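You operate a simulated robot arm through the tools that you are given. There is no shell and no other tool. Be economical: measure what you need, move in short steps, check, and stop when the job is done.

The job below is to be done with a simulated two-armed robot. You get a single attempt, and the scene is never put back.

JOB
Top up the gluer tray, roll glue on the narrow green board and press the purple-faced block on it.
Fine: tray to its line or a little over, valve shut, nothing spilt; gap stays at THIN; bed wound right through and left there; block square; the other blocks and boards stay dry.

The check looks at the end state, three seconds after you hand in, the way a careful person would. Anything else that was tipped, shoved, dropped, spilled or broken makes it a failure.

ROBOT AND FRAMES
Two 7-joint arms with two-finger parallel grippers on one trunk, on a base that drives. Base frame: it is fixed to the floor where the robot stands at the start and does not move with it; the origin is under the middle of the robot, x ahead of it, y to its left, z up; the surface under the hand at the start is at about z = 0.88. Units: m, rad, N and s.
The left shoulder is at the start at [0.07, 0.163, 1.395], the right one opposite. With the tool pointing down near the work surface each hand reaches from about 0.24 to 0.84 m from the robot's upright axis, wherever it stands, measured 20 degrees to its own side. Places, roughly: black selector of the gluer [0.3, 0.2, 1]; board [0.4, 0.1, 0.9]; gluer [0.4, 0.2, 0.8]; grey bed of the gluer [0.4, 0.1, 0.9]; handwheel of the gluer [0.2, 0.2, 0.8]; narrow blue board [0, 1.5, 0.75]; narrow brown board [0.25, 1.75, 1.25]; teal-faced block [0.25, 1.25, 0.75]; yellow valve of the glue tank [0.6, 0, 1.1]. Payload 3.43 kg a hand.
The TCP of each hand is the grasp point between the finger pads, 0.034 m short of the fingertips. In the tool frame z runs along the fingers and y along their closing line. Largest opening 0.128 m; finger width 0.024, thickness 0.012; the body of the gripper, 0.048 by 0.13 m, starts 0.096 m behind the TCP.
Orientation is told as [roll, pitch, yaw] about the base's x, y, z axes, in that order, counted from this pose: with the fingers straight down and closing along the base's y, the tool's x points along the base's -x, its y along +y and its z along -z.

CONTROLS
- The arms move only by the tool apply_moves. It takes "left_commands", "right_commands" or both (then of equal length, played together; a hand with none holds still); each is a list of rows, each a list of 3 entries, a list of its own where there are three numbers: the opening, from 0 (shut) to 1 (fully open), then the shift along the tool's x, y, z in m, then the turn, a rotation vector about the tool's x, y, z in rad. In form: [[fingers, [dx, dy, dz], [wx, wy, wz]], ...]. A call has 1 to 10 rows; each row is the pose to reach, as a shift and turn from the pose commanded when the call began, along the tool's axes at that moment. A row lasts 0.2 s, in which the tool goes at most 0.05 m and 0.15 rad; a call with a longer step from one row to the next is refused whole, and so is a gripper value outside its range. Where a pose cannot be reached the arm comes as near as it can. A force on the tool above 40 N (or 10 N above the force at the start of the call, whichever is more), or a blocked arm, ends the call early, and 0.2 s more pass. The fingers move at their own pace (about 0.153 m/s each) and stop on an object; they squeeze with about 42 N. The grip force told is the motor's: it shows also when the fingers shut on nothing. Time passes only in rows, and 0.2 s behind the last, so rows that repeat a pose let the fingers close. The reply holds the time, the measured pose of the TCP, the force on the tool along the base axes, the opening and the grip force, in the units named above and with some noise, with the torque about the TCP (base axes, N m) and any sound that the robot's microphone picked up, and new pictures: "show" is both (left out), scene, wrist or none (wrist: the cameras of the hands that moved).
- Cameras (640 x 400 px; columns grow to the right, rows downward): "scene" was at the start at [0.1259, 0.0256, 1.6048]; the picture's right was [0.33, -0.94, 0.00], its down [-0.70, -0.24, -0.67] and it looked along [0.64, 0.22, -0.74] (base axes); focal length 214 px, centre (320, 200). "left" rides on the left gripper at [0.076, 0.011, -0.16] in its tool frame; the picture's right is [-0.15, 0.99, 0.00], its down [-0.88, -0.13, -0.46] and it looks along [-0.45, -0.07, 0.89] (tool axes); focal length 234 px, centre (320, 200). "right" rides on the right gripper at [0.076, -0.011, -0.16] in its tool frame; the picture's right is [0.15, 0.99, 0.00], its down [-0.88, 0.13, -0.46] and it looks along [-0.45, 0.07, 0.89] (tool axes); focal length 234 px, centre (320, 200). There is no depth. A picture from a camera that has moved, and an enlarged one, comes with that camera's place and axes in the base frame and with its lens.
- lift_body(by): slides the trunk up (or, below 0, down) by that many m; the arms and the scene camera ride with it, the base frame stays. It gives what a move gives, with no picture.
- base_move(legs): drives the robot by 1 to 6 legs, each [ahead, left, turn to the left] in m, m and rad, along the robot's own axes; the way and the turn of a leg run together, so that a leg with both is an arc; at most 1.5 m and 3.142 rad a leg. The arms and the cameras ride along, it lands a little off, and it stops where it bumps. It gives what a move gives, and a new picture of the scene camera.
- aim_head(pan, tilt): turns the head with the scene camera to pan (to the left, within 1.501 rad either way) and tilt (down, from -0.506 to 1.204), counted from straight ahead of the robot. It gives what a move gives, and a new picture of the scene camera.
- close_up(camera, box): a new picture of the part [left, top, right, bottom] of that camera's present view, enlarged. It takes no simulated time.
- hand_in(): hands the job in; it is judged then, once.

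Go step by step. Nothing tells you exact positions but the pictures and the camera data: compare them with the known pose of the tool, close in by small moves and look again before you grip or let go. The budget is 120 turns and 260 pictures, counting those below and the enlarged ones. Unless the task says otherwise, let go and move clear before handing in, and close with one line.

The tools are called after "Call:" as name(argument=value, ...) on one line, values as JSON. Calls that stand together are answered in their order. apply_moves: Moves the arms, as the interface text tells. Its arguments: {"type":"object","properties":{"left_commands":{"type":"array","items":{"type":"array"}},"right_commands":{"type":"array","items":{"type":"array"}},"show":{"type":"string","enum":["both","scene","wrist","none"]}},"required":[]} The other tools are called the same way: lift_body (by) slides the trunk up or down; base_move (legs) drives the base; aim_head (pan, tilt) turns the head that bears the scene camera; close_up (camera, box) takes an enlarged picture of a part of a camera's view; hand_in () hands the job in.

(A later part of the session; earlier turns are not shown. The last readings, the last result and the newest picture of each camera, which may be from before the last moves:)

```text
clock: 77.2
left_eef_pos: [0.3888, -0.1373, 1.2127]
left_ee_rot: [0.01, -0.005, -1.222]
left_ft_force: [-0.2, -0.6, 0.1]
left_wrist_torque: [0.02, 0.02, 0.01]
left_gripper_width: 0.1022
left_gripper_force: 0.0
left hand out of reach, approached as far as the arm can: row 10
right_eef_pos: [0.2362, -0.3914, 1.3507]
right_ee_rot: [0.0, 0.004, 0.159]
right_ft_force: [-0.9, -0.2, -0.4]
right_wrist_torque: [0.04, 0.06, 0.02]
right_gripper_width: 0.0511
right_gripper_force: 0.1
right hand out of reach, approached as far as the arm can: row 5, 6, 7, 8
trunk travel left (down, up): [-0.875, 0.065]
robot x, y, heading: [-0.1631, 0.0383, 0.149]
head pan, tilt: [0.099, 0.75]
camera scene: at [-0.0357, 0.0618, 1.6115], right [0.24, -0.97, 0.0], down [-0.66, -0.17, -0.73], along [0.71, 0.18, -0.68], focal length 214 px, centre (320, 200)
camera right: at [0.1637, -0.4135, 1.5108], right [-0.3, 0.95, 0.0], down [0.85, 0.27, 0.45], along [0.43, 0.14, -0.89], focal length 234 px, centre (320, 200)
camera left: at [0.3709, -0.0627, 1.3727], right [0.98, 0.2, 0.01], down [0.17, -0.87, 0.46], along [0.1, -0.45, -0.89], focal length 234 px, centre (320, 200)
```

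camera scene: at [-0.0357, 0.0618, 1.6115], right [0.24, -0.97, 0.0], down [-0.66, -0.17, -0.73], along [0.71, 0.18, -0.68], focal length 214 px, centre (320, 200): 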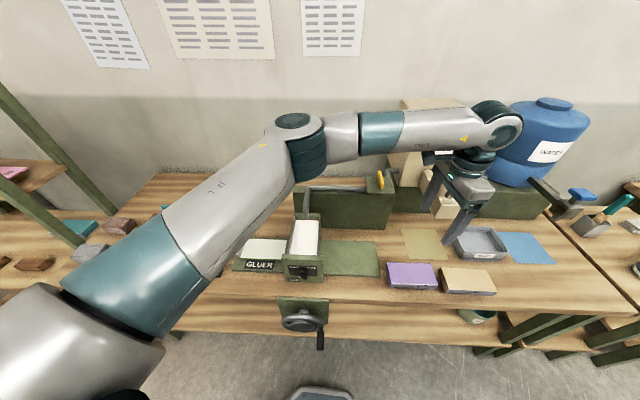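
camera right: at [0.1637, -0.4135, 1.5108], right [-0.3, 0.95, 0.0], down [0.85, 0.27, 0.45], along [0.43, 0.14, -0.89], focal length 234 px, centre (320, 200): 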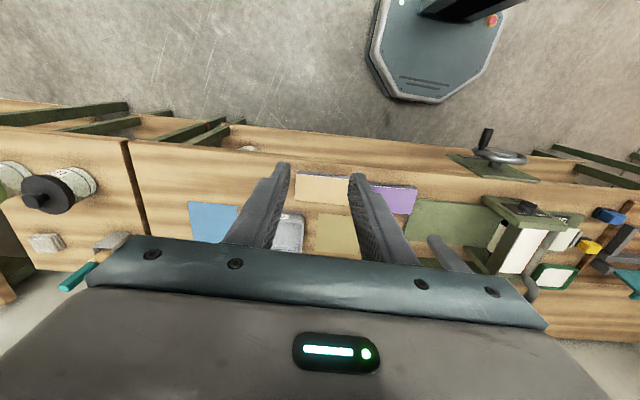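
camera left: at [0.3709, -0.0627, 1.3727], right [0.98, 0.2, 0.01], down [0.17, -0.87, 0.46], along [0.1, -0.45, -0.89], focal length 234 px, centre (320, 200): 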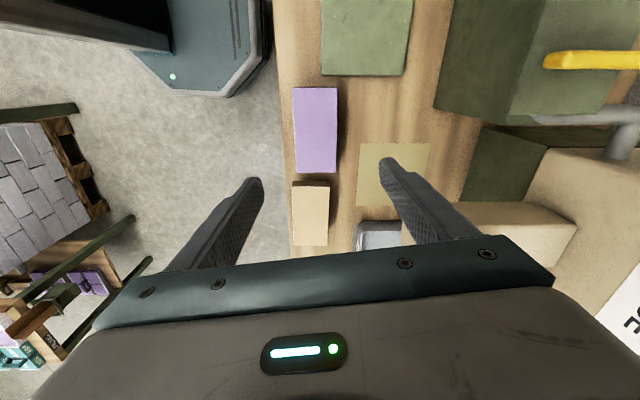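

The left arm is at its limit there; I shift the base right by 0.28 m so the block is better in front of it.

Call:
base_move(legs=[[0, -0.28, 0]])

Call:
apply_moves(left_commands=[[0.8, [-0.04, 0.0, 0], [0, 0, 0]], [0.8, [-0.08, 0.0, 0], [0, 0, 0]], [0.8, [-0.12, 0.0, 0], [0, 0, 0]], [0.8, [-0.16, 0.0, 0], [0, 0, 0.0]], [0.8, [-0.2, 0, 0], [0, 0, 0.0]], [0.8, [-0.24, 0, 0], [0, 0, 0.07]], [0.8, [-0.26, 0, 0], [0, 0, 0.14]]])

```text
clock: 79.2
left_eef_pos: [0.431, -0.4081, 1.2142]
left_ee_rot: [0.009, -0.006, -1.215]
left_ft_force: [0.7, 0.1, 0.2]
left_wrist_torque: [-0.02, 0.0, 0.0]
left_gripper_width: 0.1023
left_gripper_force: 0.0
right_eef_pos: [0.2781, -0.6631, 1.3521]
right_ee_rot: [-0.002, 0.003, 0.16]
right_ft_force: [0.3, -0.1, -0.4]
right_wrist_torque: [-0.06, 0.02, 0.02]
right_gripper_width: 0.0511
right_gripper_force: 0.1
trunk travel left (down, up): [-0.875, 0.065]
robot x, y, heading: [-0.1238, -0.2376, 0.15]
head pan, tilt: [0.099, 0.75]
camera scene: at [0.0052, -0.2102, 1.6115], right [0.25, -0.97, 0.0], down [-0.66, -0.17, -0.73], along [0.71, 0.18, -0.68], focal length 214 px, centre (320, 200)
```

scene: 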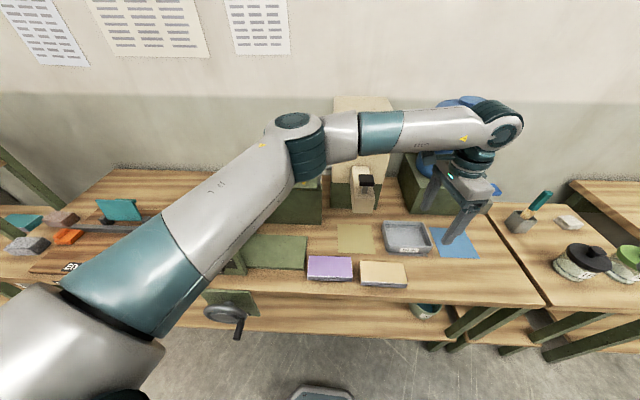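

```text
clock: 80.8
left_eef_pos: [0.4248, -0.4519, 1.2133]
left_ee_rot: [0.014, -0.007, -1.207]
left_ft_force: [-0.5, -0.1, 0.1]
left_wrist_torque: [0.0, -0.01, 0.01]
left_gripper_width: 0.1021
left_gripper_force: 0.1
left hand out of reach, approached as far as the arm can: row 1, 2, 3, 4, 5, 6, 7
right_eef_pos: [0.2782, -0.6655, 1.3506]
right_ee_rot: [0.002, 0.003, 0.161]
right_ft_force: [0.2, 0.0, 0.0]
right_wrist_torque: [0.04, 0.0, 0.02]
right_gripper_width: 0.0507
right_gripper_force: 0.1
trunk travel left (down, up): [-0.875, 0.065]
robot x, y, heading: [-0.1242, -0.2401, 0.15]
head pan, tilt: [0.099, 0.75]
camera scene: at [0.0056, -0.2128, 1.6115], right [0.25, -0.97, 0.0], down [-0.66, -0.17, -0.73], along [0.71, 0.18, -0.68], focal length 214 px, centre (320, 200)
camera left: at [0.4054, -0.3782, 1.3731], right [0.98, 0.21, 0.01], down [0.18, -0.87, 0.46], along [0.11, -0.45, -0.89], focal length 234 px, centre (320, 200)
```

scene: 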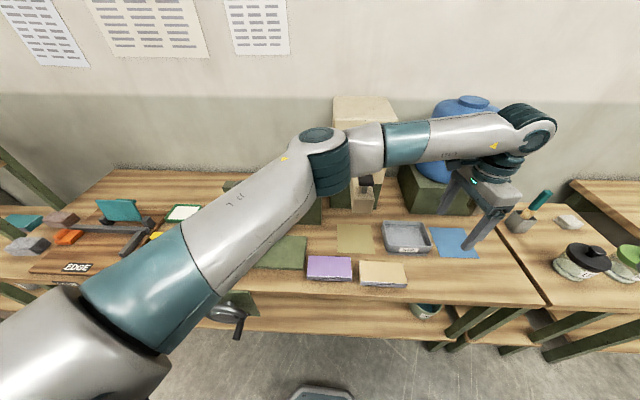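
left: 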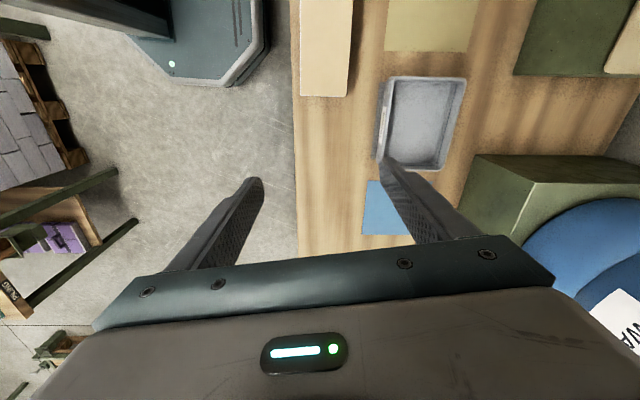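

Wrong sign on my side: tool +x now points to +y. I move it back over the block.

Call:
apply_moves(left_commands=[[0.8, [0.04, 0.008, 0], [0, 0, 0]], [0.8, [0.08, 0.016, 0], [0, 0, 0]], [0.8, [0.12, 0.024, 0], [0, 0, 0]], [0.8, [0.16, 0.034, 0], [0, 0, 0]], [0.8, [0.2, 0.044, 0], [0, 0, 0]], [0.8, [0.24, 0.055, 0], [0, 0, 0]], [0.8, [0.27, 0.065, 0], [0, 0, 0]], [0.8, [0.294, 0.072, 0], [0, 0, 0]], [0.8, [0.294, 0.072, 0], [0, 0, 0]]], show="wrist")

```text
clock: 82.8
left_eef_pos: [0.3848, -0.15, 1.2121]
left_ee_rot: [0.015, -0.007, -1.209]
left_ft_force: [-0.5, -0.1, -0.4]
left_wrist_torque: [0.01, 0.01, 0.02]
left_gripper_width: 0.1027
left_gripper_force: 0.1
right_eef_pos: [0.279, -0.666, 1.3507]
right_ee_rot: [0.002, 0.002, 0.161]
right_ft_force: [0.0, 0.3, -0.8]
right_wrist_torque: [0.03, 0.01, 0.02]
right_gripper_width: 0.0511
right_gripper_force: 0.1
trunk travel left (down, up): [-0.875, 0.065]
robot x, y, heading: [-0.1282, -0.2414, 0.153]
head pan, tilt: [0.099, 0.75]
camera left: at [0.3657, -0.0756, 1.3714], right [0.98, 0.21, 0.01], down [0.18, -0.87, 0.46], along [0.11, -0.45, -0.89], focal length 234 px, centre (320, 200)
```

left: 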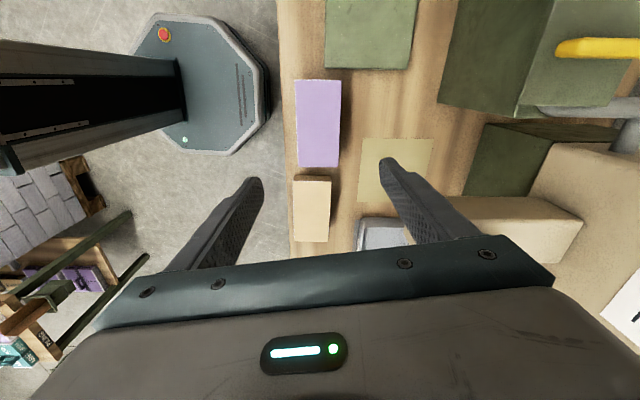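

Right above the block now. I rotate the remaining angle (block yaw about 0.21) and come down partway.

Call:
apply_moves(left_commands=[[0.8, [0, 0, 0.03], [0, 0, 0.05]], [0.8, [0, 0, 0.06], [0, 0, 0.1]], [0.8, [0, 0, 0.09], [0, 0, 0.147]], [0.8, [0, 0, 0.12], [0, 0, 0.147]], [0.8, [0, 0, 0.12], [0, 0, 0.147]]], show="wrist")

Call:
close_up(camera="left", box=[220, 60, 420, 240])

```text
clock: 84.0
left_eef_pos: [0.3619, -0.1053, 1.1081]
left_ee_rot: [0.057, 0.0, -1.36]
left_ft_force: [0.3, 0.6, -0.6]
left_wrist_torque: [0.01, 0.02, -0.01]
left_gripper_width: 0.1022
left_gripper_force: 0.1
left hand out of reach, approached as far as the arm can: row 2, 3, 4, 5
right_eef_pos: [0.2779, -0.6647, 1.3513]
right_ee_rot: [0.0, 0.004, 0.16]
right_ft_force: [0.5, 0.9, 0.1]
right_wrist_torque: [-0.01, 0.01, -0.04]
right_gripper_width: 0.0512
right_gripper_force: 0.1
trunk travel left (down, up): [-0.875, 0.065]
robot x, y, heading: [-0.1237, -0.2408, 0.15]
head pan, tilt: [0.099, 0.75]
camera left: at [0.3477, -0.033, 1.2685], right [1.0, 0.06, 0.05], down [0.03, -0.89, 0.45], along [0.08, -0.44, -0.89], focal length 234 px, centre (320, 200)
```

left: 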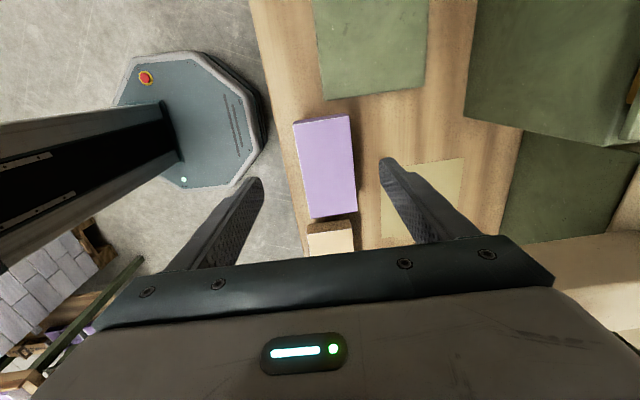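

```text
2.22 times, centred on (320, 150) of left
camera zoom: at [0.3477, -0.033, 1.2685], right [1.0, 0.06, 0.05], down [0.03, -0.89, 0.45], along [0.08, -0.44, -0.89], focal length 520 px, centre (320, 311)
```

zoom: 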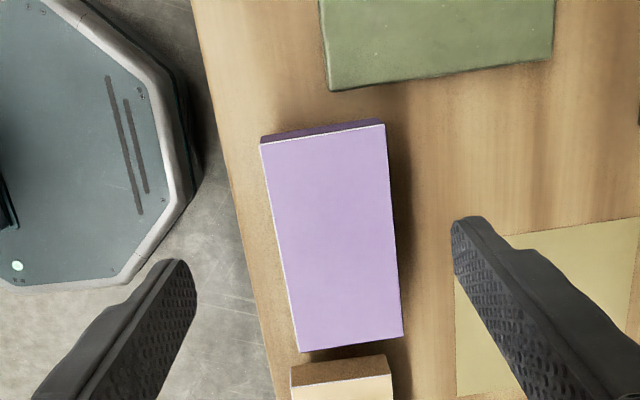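

The wrist is at its turning limit; turning the robot itself to the right by 0.5 rad will free it. I raise the hand first.

Call:
apply_moves(left_commands=[[0.8, [0, 0, -0.04], [0, 0, -0.05]], [0.8, [0, 0, -0.08], [0, 0, -0.1]], [0.8, [0, 0, -0.12], [0, 0, -0.147]], [0.8, [0, 0, -0.15], [0, 0, -0.147]]], show="none")

Call:
base_move(legs=[[0, 0, -0.5]])

```text
clock: 85.0
left_eef_pos: [0.3593, -0.1059, 1.2579]
left_ee_rot: [0.014, -0.007, -1.207]
left_ft_force: [-0.8, 0.8, -0.3]
left_wrist_torque: [0.02, -0.01, 0.03]
left_gripper_width: 0.1024
left_gripper_force: 0.1
right_eef_pos: [0.2786, -0.6629, 1.3522]
right_ee_rot: [-0.002, 0.004, 0.16]
right_ft_force: [0.5, -0.6, 0.2]
right_wrist_torque: [-0.01, -0.03, -0.02]
right_gripper_width: 0.0511
right_gripper_force: 0.1
trunk travel left (down, up): [-0.875, 0.065]
robot x, y, heading: [-0.1232, -0.2387, 0.15]
head pan, tilt: [0.099, 0.75]
```

```text
clock: 86.8
left_eef_pos: [0.367, -0.3537, 1.2565]
left_ee_rot: [0.012, -0.007, -1.706]
left_ft_force: [0.3, 0.2, 0.0]
left_wrist_torque: [-0.03, 0.02, -0.01]
left_gripper_width: 0.1026
left_gripper_force: 0.0
right_eef_pos: [0.0269, -0.806, 1.3513]
right_ee_rot: [0.0, 0.002, -0.336]
right_ft_force: [-0.5, 0.4, 0.7]
right_wrist_torque: [0.0, -0.02, 0.03]
right_gripper_width: 0.051
right_gripper_force: 0.0
trunk travel left (down, up): [-0.875, 0.065]
robot x, y, heading: [-0.1285, -0.2351, -0.349]
head pan, tilt: [0.099, 0.75]
camera scene: at [0.0037, -0.2774, 1.6114], right [-0.25, -0.97, 0.0], down [-0.66, 0.17, -0.73], along [0.71, -0.18, -0.68], focal length 214 px, centre (320, 200)
```

scene: 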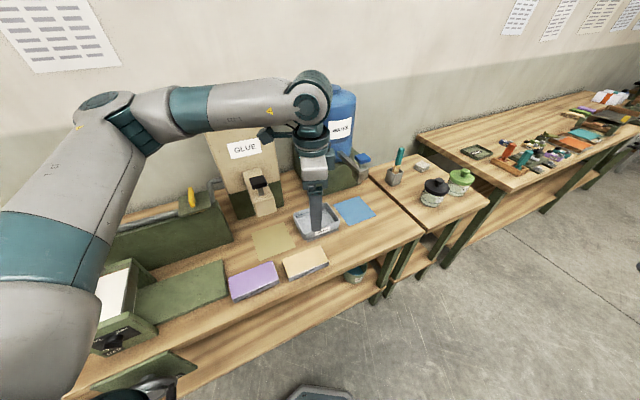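

Now I bring the left hand over the block with the matching angle and lower partway.

Call:
apply_moves(left_commands=[[0.8, [0.034, -0.002, 0.025], [0, 0, -0.06]], [0.8, [0.068, -0.004, 0.05], [0, 0, -0.12]], [0.8, [0.102, -0.006, 0.075], [0, 0, -0.18]], [0.8, [0.136, -0.008, 0.1], [0, 0, -0.24]], [0.8, [0.17, -0.01, 0.125], [0, 0, -0.3]], [0.8, [0.204, -0.012, 0.15], [0, 0, -0.35]], [0.8, [0.204, -0.012, 0.15], [0, 0, -0.35]]], show="wrist")

Call:
close_up(camera="left", box=[220, 80, 420, 240])

```text
clock: 88.4
left_eef_pos: [0.3806, -0.1521, 1.1058]
left_ee_rot: [0.01, -0.012, -1.357]
left_ft_force: [0.3, 0.6, 0.2]
left_wrist_torque: [0.01, -0.03, -0.02]
left_gripper_width: 0.1024
left_gripper_force: 0.0
right_eef_pos: [0.0276, -0.8059, 1.3519]
right_ee_rot: [0.001, 0.003, -0.339]
right_ft_force: [-0.6, -0.4, 0.6]
right_wrist_torque: [0.04, -0.02, 0.01]
right_gripper_width: 0.0511
right_gripper_force: 0.0
trunk travel left (down, up): [-0.875, 0.065]
robot x, y, heading: [-0.1237, -0.2375, -0.346]
head pan, tilt: [0.099, 0.75]
camera left: at [0.373, -0.0755, 1.265], right [1.0, 0.07, 0.01], down [0.05, -0.88, 0.46], along [0.04, -0.46, -0.89], focal length 234 px, centre (320, 200)
```

left: 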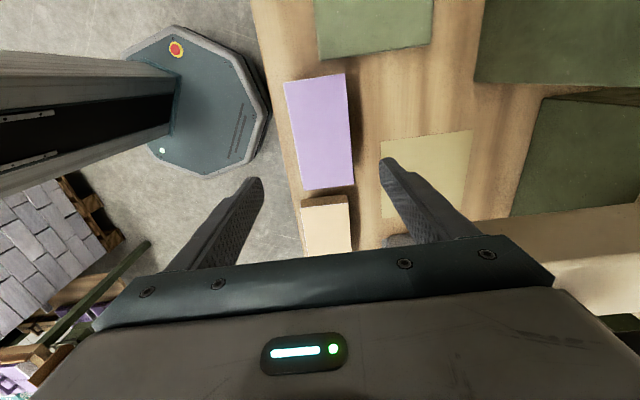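

```text
2.50 times, centred on (320, 160) of left
camera zoom: at [0.373, -0.0755, 1.265], right [1.0, 0.07, 0.01], down [0.05, -0.88, 0.46], along [0.04, -0.46, -0.89], focal length 585 px, centre (320, 300)
```

zoom: 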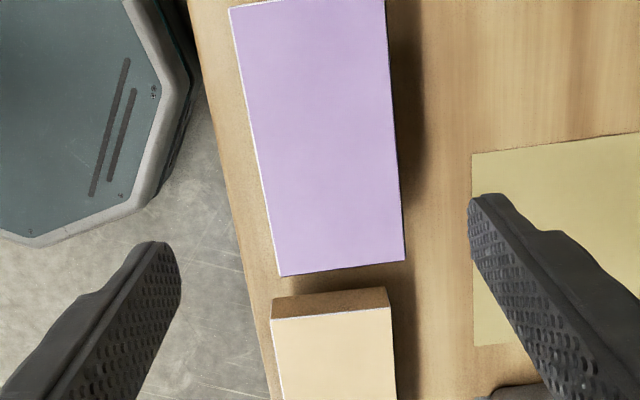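

Block solved consistently: centre (0.385, -0.149), yaw 0.205, 0.147 x 0.075. I correct and descend to just above grasp height.

Call:
apply_moves(left_commands=[[0.85, [0.0025, 0.0048, 0.03], [0.0138, -0.0073, 0.009]], [0.85, [0.0025, 0.0048, 0.065], [0.0138, -0.0073, 0.009]], [0.85, [0.0025, 0.0048, 0.1], [0.0138, -0.0073, 0.009]], [0.85, [0.0025, 0.0048, 0.125], [0.0138, -0.0073, 0.009]], [0.85, [0.0025, 0.0048, 0.14], [0.0138, -0.0073, 0.009]], [0.85, [0.0025, 0.0048, 0.14], [0.0138, -0.0073, 0.009]]], show="both")

Call:
close_up(camera="left", box=[200, 60, 440, 250])

Call:
close_up(camera="scene", box=[200, 200, 360, 320])

```text
clock: 89.8
left_eef_pos: [0.3879, -0.1493, 0.9651]
left_ee_rot: [-0.003, -0.02, -1.363]
left_ft_force: [0.5, 0.5, 0.6]
left_wrist_torque: [-0.01, 0.0, -0.01]
left_gripper_width: 0.1084
left_gripper_force: 0.0
right_eef_pos: [0.0264, -0.8057, 1.3513]
right_ee_rot: [-0.001, 0.005, -0.336]
right_ft_force: [-1.1, 0.3, -0.1]
right_wrist_torque: [0.01, 0.0, -0.02]
right_gripper_width: 0.0513
right_gripper_force: 0.1
trunk travel left (down, up): [-0.875, 0.065]
robot x, y, heading: [-0.1236, -0.2419, -0.347]
head pan, tilt: [0.099, 0.75]
camera scene: at [0.003, -0.2779, 1.6115], right [-0.25, -0.97, 0.0], down [-0.66, 0.17, -0.73], along [0.71, -0.18, -0.68], focal length 214 px, centre (320, 200)
camera left: at [0.3824, -0.0712, 1.1239], right [1.0, 0.06, 0.0], down [0.05, -0.88, 0.47], along [0.03, -0.47, -0.88], focal length 234 px, centre (320, 200)
```

scene: 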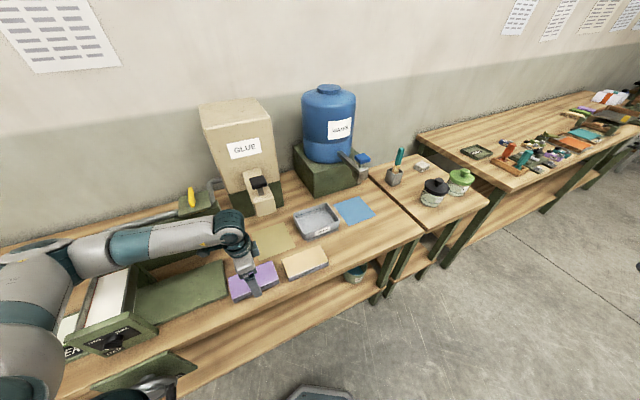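
left: 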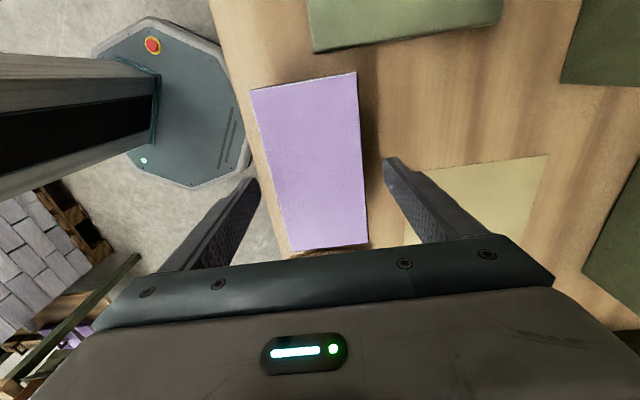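

```text
2.11 times, centred on (320, 155) of left
camera zoom: at [0.3824, -0.0712, 1.1239], right [1.0, 0.06, 0.0], down [0.05, -0.88, 0.47], along [0.03, -0.47, -0.88], focal length 493 px, centre (320, 295)
```

zoom: 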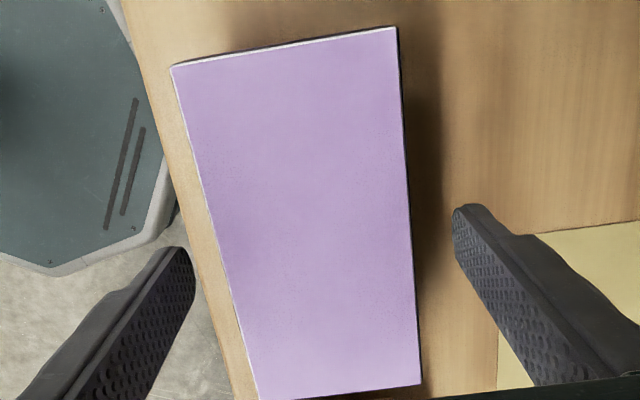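

```text
3.33 times, centred on (280, 260) of scene
camera zoom: at [0.003, -0.2779, 1.6115], right [-0.25, -0.97, 0.0], down [-0.66, 0.17, -0.73], along [0.71, -0.18, -0.68], focal length 715 px, centre (453, 0)
```

zoom: 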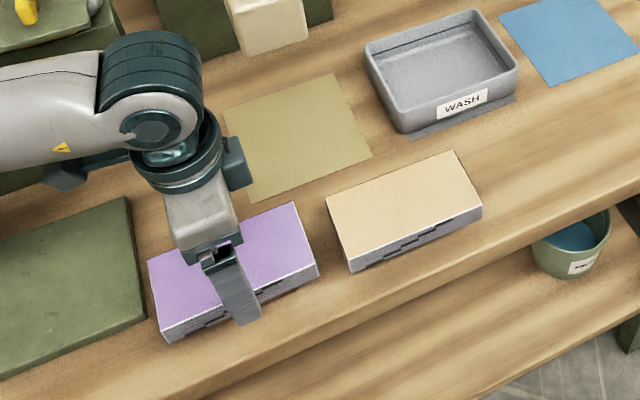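

Well centred. I lower the last centimetre and close on the block.

Call:
apply_moves(left_commands=[[0.85, [0.002, -0.002, 0.005], [0, 0, 0]], [0.85, [0.002, -0.002, 0.01], [0, 0, 0]], [0.7, [0.002, -0.002, 0.01], [0, 0, 0]], [0.5, [0.002, -0.002, 0.01], [0, 0, 0]], [0.4, [0.002, -0.002, 0.01], [0, 0, 0]], [0.4, [0.002, -0.002, 0.01], [0, 0, 0]]], show="wrist")

Call:
close_up(camera="scene", box=[220, 230, 300, 310])

```text
clock: 91.2
left_eef_pos: [0.3859, -0.1474, 0.9558]
left_ee_rot: [-0.003, -0.019, -1.365]
left_ft_force: [0.5, -0.4, 0.3]
left_wrist_torque: [-0.06, -0.05, 0.03]
left_gripper_width: 0.0773
left_gripper_force: 41.8
right_eef_pos: [0.0262, -0.8066, 1.351]
right_ee_rot: [0.001, 0.003, -0.336]
right_ft_force: [0.0, -0.6, -0.7]
right_wrist_torque: [0.01, 0.0, -0.02]
right_gripper_width: 0.0513
right_gripper_force: 0.1
trunk travel left (down, up): [-0.875, 0.065]
robot x, y, heading: [-0.1282, -0.2386, -0.345]
head pan, tilt: [0.099, 0.75]
camera left: at [0.3804, -0.0698, 1.114], right [1.0, 0.06, 0.0], down [0.05, -0.88, 0.47], along [0.03, -0.47, -0.88], focal length 234 px, centre (320, 200)
```

left: 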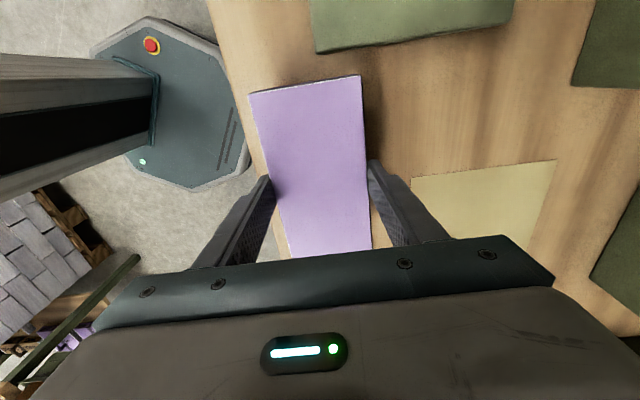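

```text
5.00 times, centred on (260, 270) of scene
camera zoom: at [0.0033, -0.2777, 1.6114], right [-0.25, -0.97, 0.0], down [-0.66, 0.17, -0.73], along [0.71, -0.18, -0.68], focal length 1072 px, centre (620, -150)
```

zoom: 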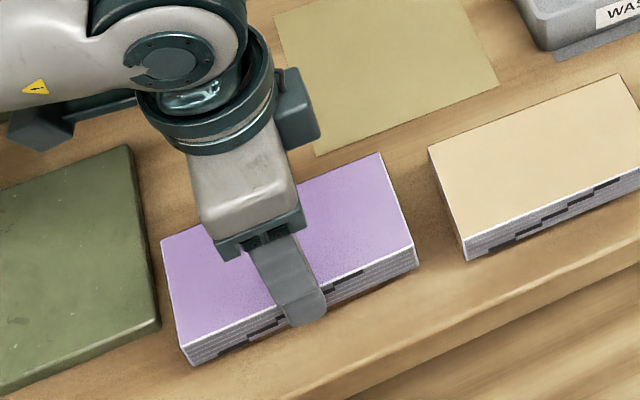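

Gripped at 0.077 m. I lift slowly and check.

Call:
apply_moves(left_commands=[[0.4, [0, 0, -0.015], [0, 0, 0]], [0.4, [0, 0, -0.04], [0, 0, 0]], [0.4, [0, 0, -0.08], [0, 0, 0]], [0.4, [0, 0, -0.12], [0, 0, 0]], [0.4, [0, 0, -0.16], [0, 0, 0]], [0.4, [0, 0, -0.2], [0, 0, 0]], [0.4, [0, 0, -0.24], [0, 0, 0]], [0.4, [0, 0, -0.28], [0, 0, 0]]])

Call:
close_up(camera="scene", box=[200, 150, 340, 310])

```text
clock: 93.0
left_eef_pos: [0.3855, -0.1438, 1.2363]
left_ee_rot: [-0.003, -0.018, -1.365]
left_ft_force: [-0.5, 0.1, 0.3]
left_wrist_torque: [-0.02, 0.0, -0.03]
left_gripper_width: 0.0511
left_gripper_force: 0.1
right_eef_pos: [0.027, -0.8059, 1.3515]
right_ee_rot: [0.002, 0.003, -0.337]
right_ft_force: [-0.2, 0.2, 0.3]
right_wrist_torque: [0.0, 0.02, -0.01]
right_gripper_width: 0.0518
right_gripper_force: 0.1
trunk travel left (down, up): [-0.875, 0.065]
robot x, y, heading: [-0.1253, -0.235, -0.351]
head pan, tilt: [0.099, 0.75]
camera scene: at [0.0029, -0.2785, 1.6114], right [-0.25, -0.97, 0.0], down [-0.66, 0.17, -0.73], along [0.71, -0.18, -0.68], focal length 214 px, centre (320, 200)
camera left: at [0.3794, -0.0653, 1.3948], right [1.0, 0.06, 0.0], down [0.05, -0.88, 0.47], along [0.03, -0.47, -0.88], focal length 234 px, centre (320, 200)
```

scene: 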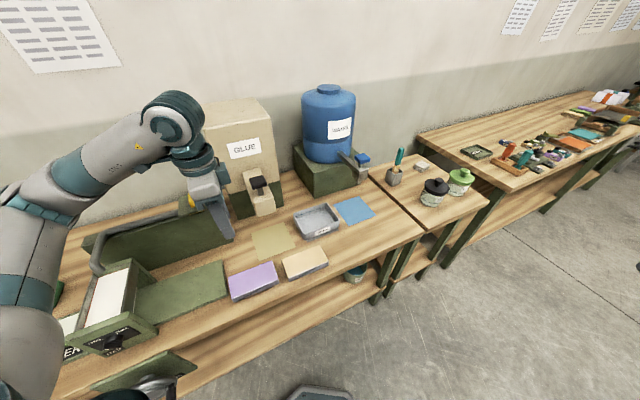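
left: 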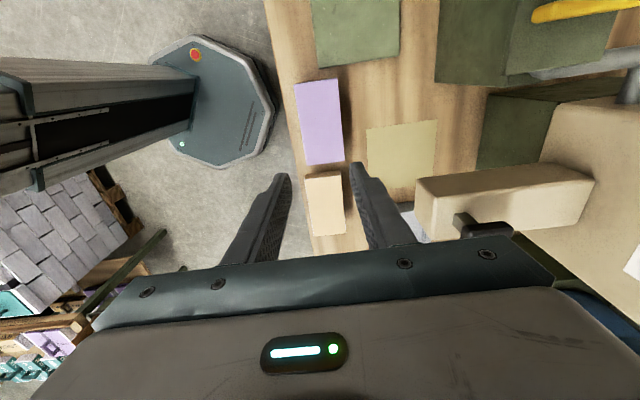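

```text
2.50 times, centred on (270, 230) of scene
camera zoom: at [0.0029, -0.2785, 1.6114], right [-0.25, -0.97, 0.0], down [-0.66, 0.17, -0.73], along [0.71, -0.18, -0.68], focal length 536 px, centre (445, 125)
```

zoom: 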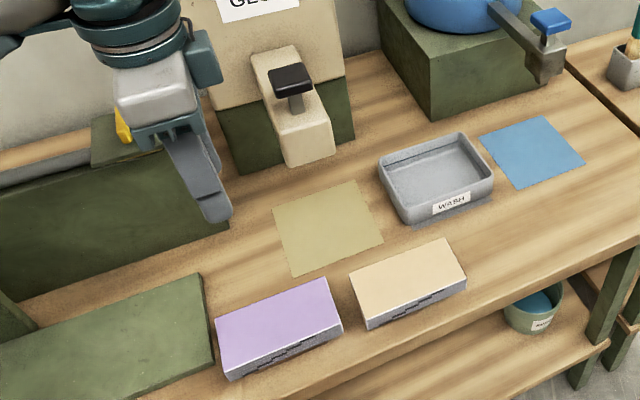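

It slipped out; the block stays in place. I check its pose, then grip deeper with a full squeeze.

Call:
close_up(camera="left", box=[270, 60, 370, 180])

Call:
close_up(camera="scene", box=[220, 250, 295, 310])

```text
3.33 times, centred on (320, 120) of left
camera zoom: at [0.3794, -0.0653, 1.3948], right [1.0, 0.06, 0.0], down [0.05, -0.88, 0.47], along [0.03, -0.47, -0.88], focal length 781 px, centre (320, 467)
```

zoom: 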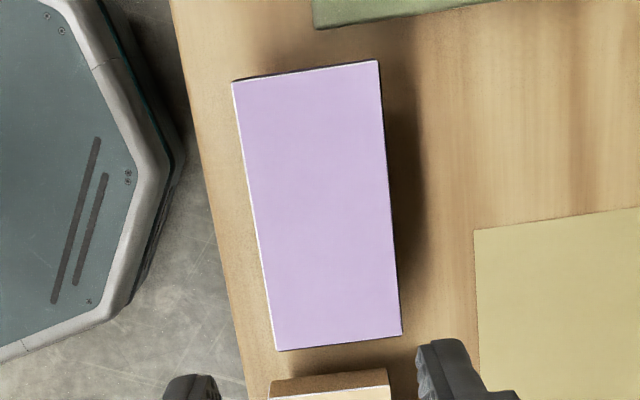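

```text
6.67 times, centred on (258, 280) of scene
camera zoom: at [0.0029, -0.2785, 1.6114], right [-0.25, -0.97, 0.0], down [-0.66, 0.17, -0.73], along [0.71, -0.18, -0.68], focal length 1430 px, centre (737, -333)
```

zoom: 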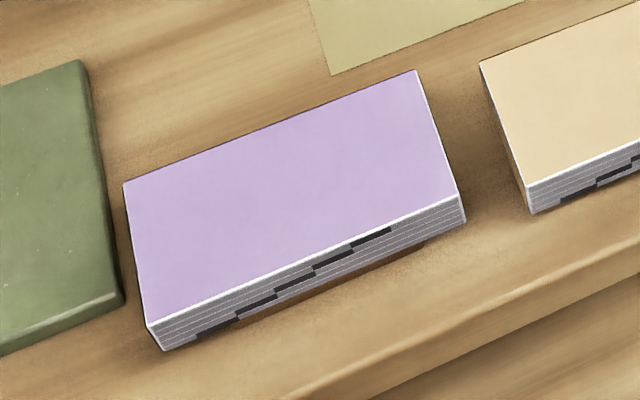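

Block unmoved. I go down again, levelled, about 1 cm deeper, and close fully.

Call:
apply_moves(left_commands=[[0.85, [-0.004, 0, 0.04], [-0.003, 0.019, 0]], [0.85, [-0.004, 0, 0.08], [-0.003, 0.019, 0]], [0.85, [-0.004, 0, 0.12], [-0.003, 0.019, 0]], [0.85, [-0.004, 0, 0.16], [-0.003, 0.019, 0]], [0.85, [-0.004, 0, 0.2], [-0.003, 0.019, 0]], [0.85, [-0.004, 0, 0.24], [-0.003, 0.019, 0]], [0.85, [-0.004, 0, 0.27], [-0.003, 0.019, 0]], [0.85, [-0.004, 0, 0.284], [-0.003, 0.019, 0]], [0.85, [-0.004, 0, 0.292], [-0.003, 0.019, 0]], [0.85, [-0.004, 0, 0.292], [-0.003, 0.019, 0]]], show="none")

Call:
apply_moves(left_commands=[[0.6, [0, 0, 0], [0, 0, 0]], [0.3, [0, 0, 0], [0, 0, 0]], [0, [0, 0, 0], [0, 0, 0]], [0, [0, 0, 0], [0, 0, 0]], [0, [0, 0, 0], [0, 0, 0]]], show="wrist")

Call:
close_up(camera="scene", box=[220, 250, 295, 310])

```text
clock: 95.2
left_eef_pos: [0.3865, -0.1521, 0.9437]
left_ee_rot: [0.001, 0.0, -1.365]
left_ft_force: [-0.9, -0.6, 0.3]
left_wrist_torque: [0.01, 0.01, -0.02]
left_gripper_width: 0.1087
left_gripper_force: 0.1
right_eef_pos: [0.0267, -0.8061, 1.3504]
right_ee_rot: [0.001, 0.004, -0.335]
right_ft_force: [0.3, -0.3, 0.5]
right_wrist_torque: [-0.01, 0.01, 0.01]
right_gripper_width: 0.0513
right_gripper_force: 0.0
trunk travel left (down, up): [-0.875, 0.065]
robot x, y, heading: [-0.1226, -0.2397, -0.352]
head pan, tilt: [0.099, 0.75]
```

```text
clock: 96.4
left_eef_pos: [0.3853, -0.1523, 0.944]
left_ee_rot: [0.001, 0.0, -1.366]
left_ft_force: [0.3, -0.5, -0.1]
left_wrist_torque: [0.0, -0.01, -0.07]
left_gripper_width: 0.0774
left_gripper_force: 42.0
right_eef_pos: [0.0264, -0.8049, 1.3506]
right_ee_rot: [0.001, 0.004, -0.337]
right_ft_force: [0.1, -0.2, 0.3]
right_wrist_torque: [-0.02, -0.01, 0.01]
right_gripper_width: 0.0514
right_gripper_force: 0.0
trunk travel left (down, up): [-0.875, 0.065]
robot x, y, heading: [-0.1273, -0.238, -0.343]
head pan, tilt: [0.099, 0.75]
camera left: at [0.3813, -0.0767, 1.1038], right [1.0, 0.06, 0.0], down [0.05, -0.89, 0.46], along [0.03, -0.45, -0.89], focal length 234 px, centre (320, 200)
```

left: 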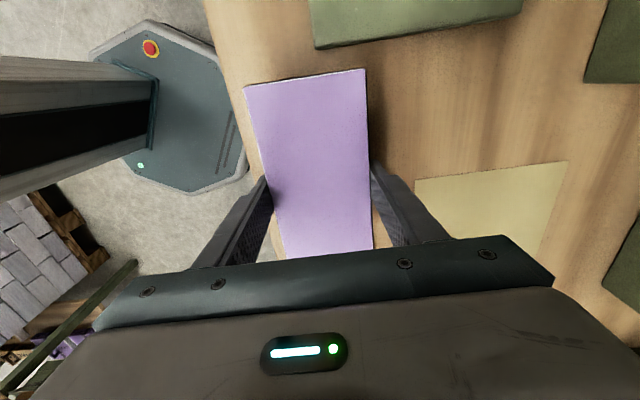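

```text
6.67 times, centred on (258, 280) of scene
camera zoom: at [0.0033, -0.2778, 1.6114], right [-0.25, -0.97, 0.0], down [-0.66, 0.17, -0.73], along [0.71, -0.18, -0.68], focal length 1430 px, centre (737, -333)
```

zoom: 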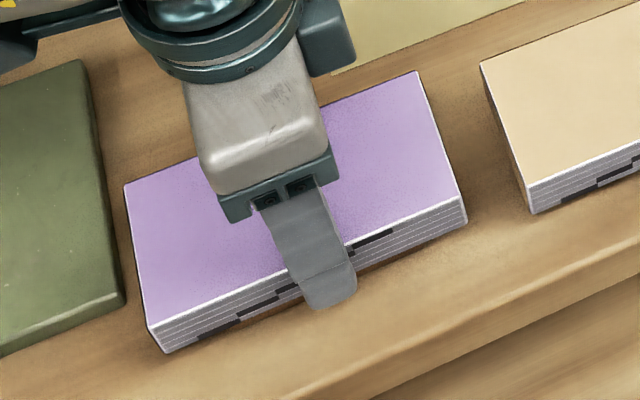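

Deeper grip. I lift just 1.5 cm slowly and check the width.

Call:
apply_moves(left_commands=[[0, [0, 0, -0.003], [0, 0, 0]], [0, [0, 0, -0.007], [0, 0, 0]], [0, [0, 0, -0.015], [0, 0, 0]], [0, [0, 0, -0.02], [0, 0, 0]]], show="none")

Call:
close_up(camera="scene", box=[220, 240, 295, 310])

```text
clock: 97.4
left_eef_pos: [0.3872, -0.1532, 0.963]
left_ee_rot: [0.0, 0.0, -1.365]
left_ft_force: [0.9, -0.5, -1.5]
left_wrist_torque: [0.0, 0.01, 0.01]
left_gripper_width: 0.0773
left_gripper_force: 41.9
right_eef_pos: [0.0271, -0.8061, 1.3513]
right_ee_rot: [0.0, 0.004, -0.337]
right_ft_force: [-0.2, -0.4, 0.1]
right_wrist_torque: [0.02, -0.03, 0.02]
right_gripper_width: 0.0513
right_gripper_force: 0.1
trunk travel left (down, up): [-0.875, 0.065]
robot x, y, heading: [-0.1225, -0.2388, -0.352]
head pan, tilt: [0.099, 0.75]
```

```text
5.71 times, centred on (258, 275) of scene
camera zoom: at [0.0033, -0.2777, 1.6114], right [-0.25, -0.97, 0.0], down [-0.66, 0.17, -0.73], along [0.71, -0.18, -0.68], focal length 1226 px, centre (677, -229)
```

zoom: 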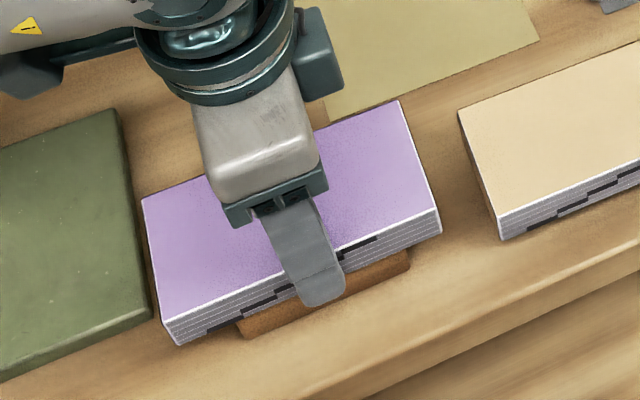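

It holds now. I lift it on, gently, to clear everything.

Call:
apply_moves(left_commands=[[0, [0, 0, -0.02], [0, 0, 0]], [0, [0, 0, -0.05], [0, 0, 0]], [0, [0, 0, -0.08], [0, 0, 0]], [0, [0, 0, -0.11], [0, 0, 0]], [0, [0, 0, -0.14], [0, 0, 0]], [0, [0, 0, -0.17], [0, 0, 0]], [0, [0, 0, -0.2], [0, 0, 0]], [0, [0, 0, -0.23], [0, 0, 0]], [0, [0, 0, -0.26], [0, 0, 0]], [0, [0, 0, -0.28], [0, 0, 0]]], show="both")

```text
clock: 99.6
left_eef_pos: [0.3876, -0.1521, 1.2456]
left_ee_rot: [0.0, 0.0, -1.364]
left_ft_force: [-0.5, 0.3, -2.2]
left_wrist_torque: [-0.01, -0.03, -0.02]
left_gripper_width: 0.0775
left_gripper_force: 41.6
right_eef_pos: [0.0263, -0.8052, 1.3515]
right_ee_rot: [0.0, 0.003, -0.336]
right_ft_force: [0.3, -0.5, 0.0]
right_wrist_torque: [0.0, 0.01, -0.02]
right_gripper_width: 0.0511
right_gripper_force: 0.0
trunk travel left (down, up): [-0.875, 0.065]
robot x, y, heading: [-0.1261, -0.24, -0.348]
head pan, tilt: [0.099, 0.75]
camera scene: at [0.0032, -0.278, 1.6114], right [-0.25, -0.97, 0.0], down [-0.66, 0.17, -0.73], along [0.71, -0.18, -0.68], focal length 214 px, centre (320, 200)
camera left: at [0.3814, -0.0768, 1.4041], right [1.0, 0.06, 0.0], down [0.05, -0.89, 0.46], along [0.03, -0.45, -0.89], focal length 234 px, centre (320, 200)
```

scene: 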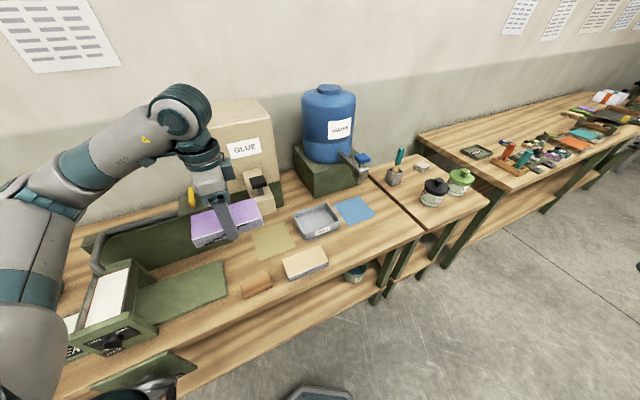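
left: 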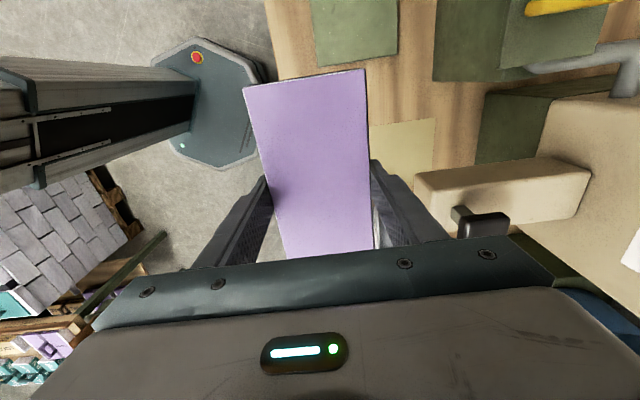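

Held firmly. I drive left (keeping heading) so the board comes in front of the left arm.

Call:
base_move(legs=[[-0.2, 0.49, 0]])

Call:
aim_head(pan=0.9, tilt=0.85)

Call:
close_up(camera="left", box=[200, 0, 440, 260])

```text
clock: 102.7
left_eef_pos: [0.365, 0.3777, 1.2443]
left_ee_rot: [0.0, 0.001, -1.361]
left_ft_force: [0.6, 0.6, -1.2]
left_wrist_torque: [-0.02, 0.01, -0.02]
left_gripper_width: 0.0773
left_gripper_force: 41.7
right_eef_pos: [0.0064, -0.2777, 1.3509]
right_ee_rot: [0.0, 0.004, -0.332]
right_ft_force: [-0.7, 0.0, 0.8]
right_wrist_torque: [0.01, 0.0, -0.02]
right_gripper_width: 0.051
right_gripper_force: 0.1
trunk travel left (down, up): [-0.875, 0.065]
robot x, y, heading: [-0.1477, 0.2871, -0.345]
head pan, tilt: [0.099, 0.75]
camera scene: at [-0.0185, 0.2503, 1.6114], right [-0.24, -0.97, 0.0], down [-0.66, 0.17, -0.73], along [0.71, -0.18, -0.68], focal length 214 px, centre (320, 200)
```

scene: 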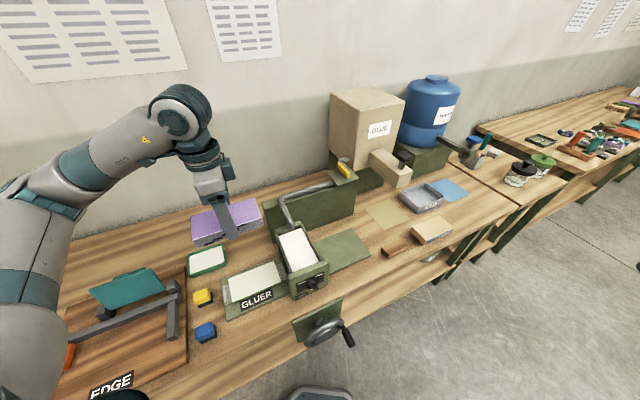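

```text
clock: 103.8
left_eef_pos: [0.3649, 0.379, 1.2438]
left_ee_rot: [0.0, 0.001, -1.362]
left_ft_force: [0.0, 0.0, -2.1]
left_wrist_torque: [-0.01, -0.02, 0.04]
left_gripper_width: 0.0773
left_gripper_force: 42.1
right_eef_pos: [0.0072, -0.2764, 1.3516]
right_ee_rot: [0.0, 0.004, -0.333]
right_ft_force: [-0.2, -0.9, 0.1]
right_wrist_torque: [0.03, 0.01, 0.0]
right_gripper_width: 0.0509
right_gripper_force: 0.1
trunk travel left (down, up): [-0.875, 0.065]
robot x, y, heading: [-0.1475, 0.2896, -0.345]
head pan, tilt: [0.901, 0.85]
camera scene: at [-0.0324, 0.3126, 1.6034], right [0.53, -0.85, 0.0], down [-0.64, -0.4, -0.66], along [0.56, 0.35, -0.75], focal length 214 px, centre (320, 200)
```

scene: 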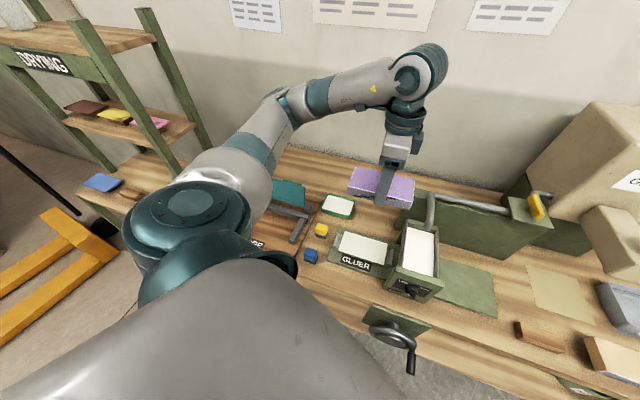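

```text
1.54 times, centred on (320, 130) of left
camera zoom: at [0.359, 0.4538, 1.4037], right [1.0, 0.06, 0.0], down [0.06, -0.89, 0.46], along [0.03, -0.45, -0.89], focal length 360 px, centre (320, 308)
```

zoom: 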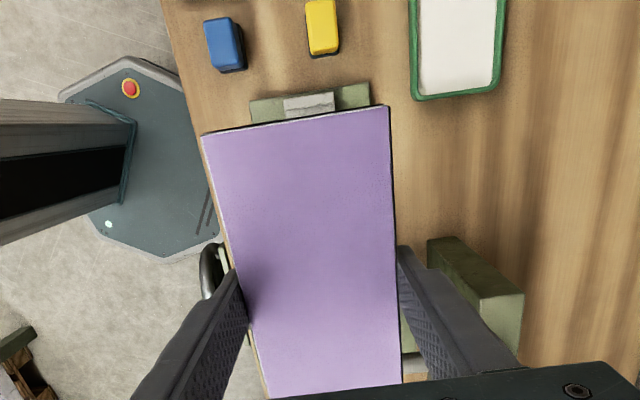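

Call:
close_up(camera="scene", box=[320, 220, 420, 290])

Call:
close_up(camera="scene", box=[400, 220, 440, 300])

```text
5.71 times, centred on (370, 255) of scene
camera zoom: at [-0.0324, 0.3126, 1.6034], right [0.53, -0.85, 0.0], down [-0.64, -0.4, -0.66], along [0.56, 0.35, -0.75], focal length 1226 px, centre (34, -114)
```

zoom: 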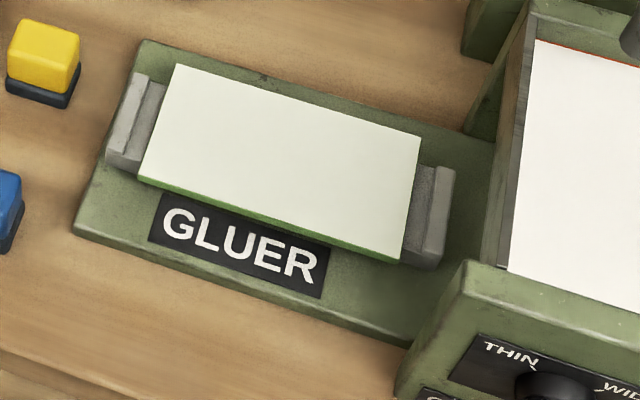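

```text
5.00 times, centred on (420, 260) of scene
camera zoom: at [-0.0324, 0.3126, 1.6034], right [0.53, -0.85, 0.0], down [-0.64, -0.4, -0.66], along [0.56, 0.35, -0.75], focal length 1072 px, centre (-180, -100)
```

zoom: 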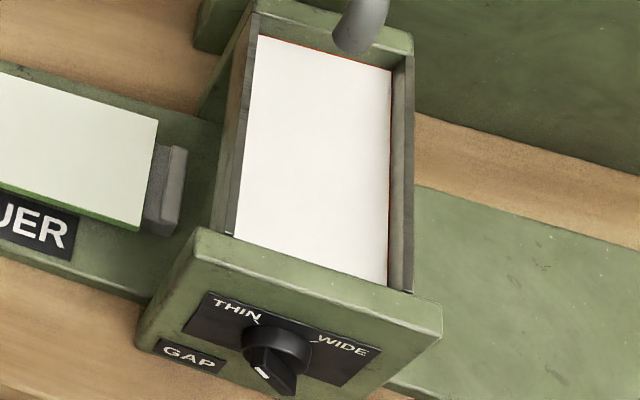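

Board measured: centre about (0.3655, 0.381), yaw 0.207 – the block's yaw matches. I lower the block to hover about 3 cm above the board.

Call:
apply_moves(left_commands=[[0, [-0.001, 0.001, 0.03], [0, 0, 0]], [0, [-0.002, 0.001, 0.06], [0, 0, 0]], [0, [-0.002, 0.001, 0.09], [0, 0, 0]], [0, [-0.002, 0.001, 0.12], [0, 0, 0]], [0, [-0.002, 0.001, 0.15], [0, 0, 0]], [0, [-0.002, 0.001, 0.18], [0, 0, 0]], [0, [-0.002, 0.001, 0.21], [0, 0, 0]], [0, [-0.002, 0.001, 0.235], [0, 0, 0]], [0, [-0.002, 0.001, 0.25], [0, 0, 0]], [0, [-0.002, 0.001, 0.25], [0, 0, 0]]], show="both")

Call:
close_up(camera="scene", box=[320, 210, 420, 280])

Call:
close_up(camera="left", box=[200, 40, 440, 260])

```text
clock: 106.0
left_eef_pos: [0.3663, 0.3761, 0.9935]
left_ee_rot: [0.0, 0.0, -1.361]
left_ft_force: [1.3, -0.6, -1.7]
left_wrist_torque: [0.0, -0.01, 0.0]
left_gripper_width: 0.0773
left_gripper_force: 41.7
right_eef_pos: [0.0071, -0.2768, 1.3513]
right_ee_rot: [0.0, 0.004, -0.333]
right_ft_force: [0.2, -0.4, -0.6]
right_wrist_torque: [0.03, -0.04, -0.01]
right_gripper_width: 0.0513
right_gripper_force: 0.1
trunk travel left (down, up): [-0.875, 0.065]
robot x, y, heading: [-0.1488, 0.2844, -0.343]
head pan, tilt: [0.901, 0.85]
camera scene: at [-0.0325, 0.3133, 1.6034], right [0.53, -0.85, 0.0], down [-0.64, -0.4, -0.66], along [0.56, 0.35, -0.75], focal length 214 px, centre (320, 200)
camera left: at [0.3599, 0.4528, 1.1532], right [1.0, 0.06, 0.0], down [0.06, -0.89, 0.46], along [0.03, -0.45, -0.89], focal length 234 px, centre (320, 200)
```

scene: 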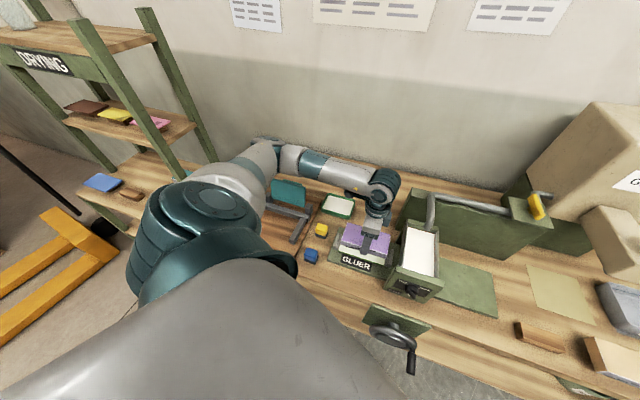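
left: 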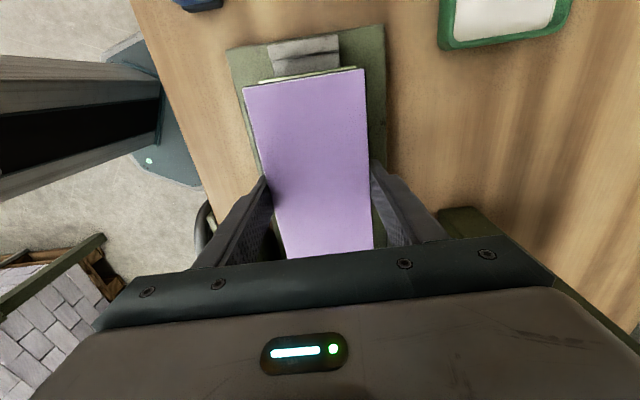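

```text
5.71 times, centred on (370, 245) of scene
camera zoom: at [-0.0325, 0.3133, 1.6034], right [0.53, -0.85, 0.0], down [-0.64, -0.4, -0.66], along [0.56, 0.35, -0.75], focal length 1226 px, centre (34, -57)
```

zoom: 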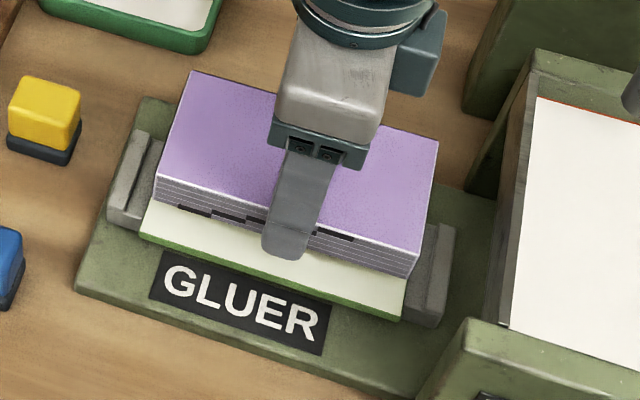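

```text
1.82 times, centred on (320, 150) of left
camera zoom: at [0.3599, 0.4528, 1.1532], right [1.0, 0.06, 0.0], down [0.06, -0.89, 0.46], along [0.03, -0.45, -0.89], focal length 426 px, centre (320, 291)
```

zoom: 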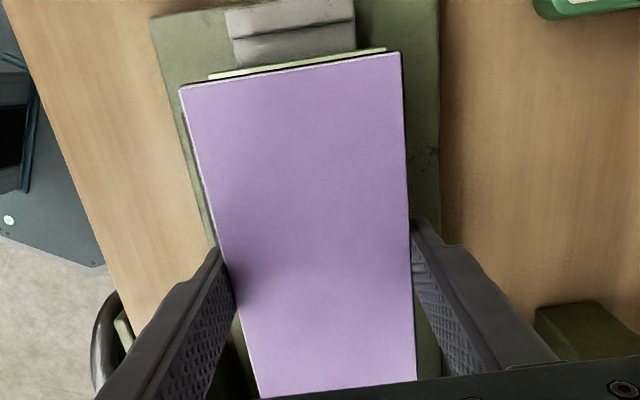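

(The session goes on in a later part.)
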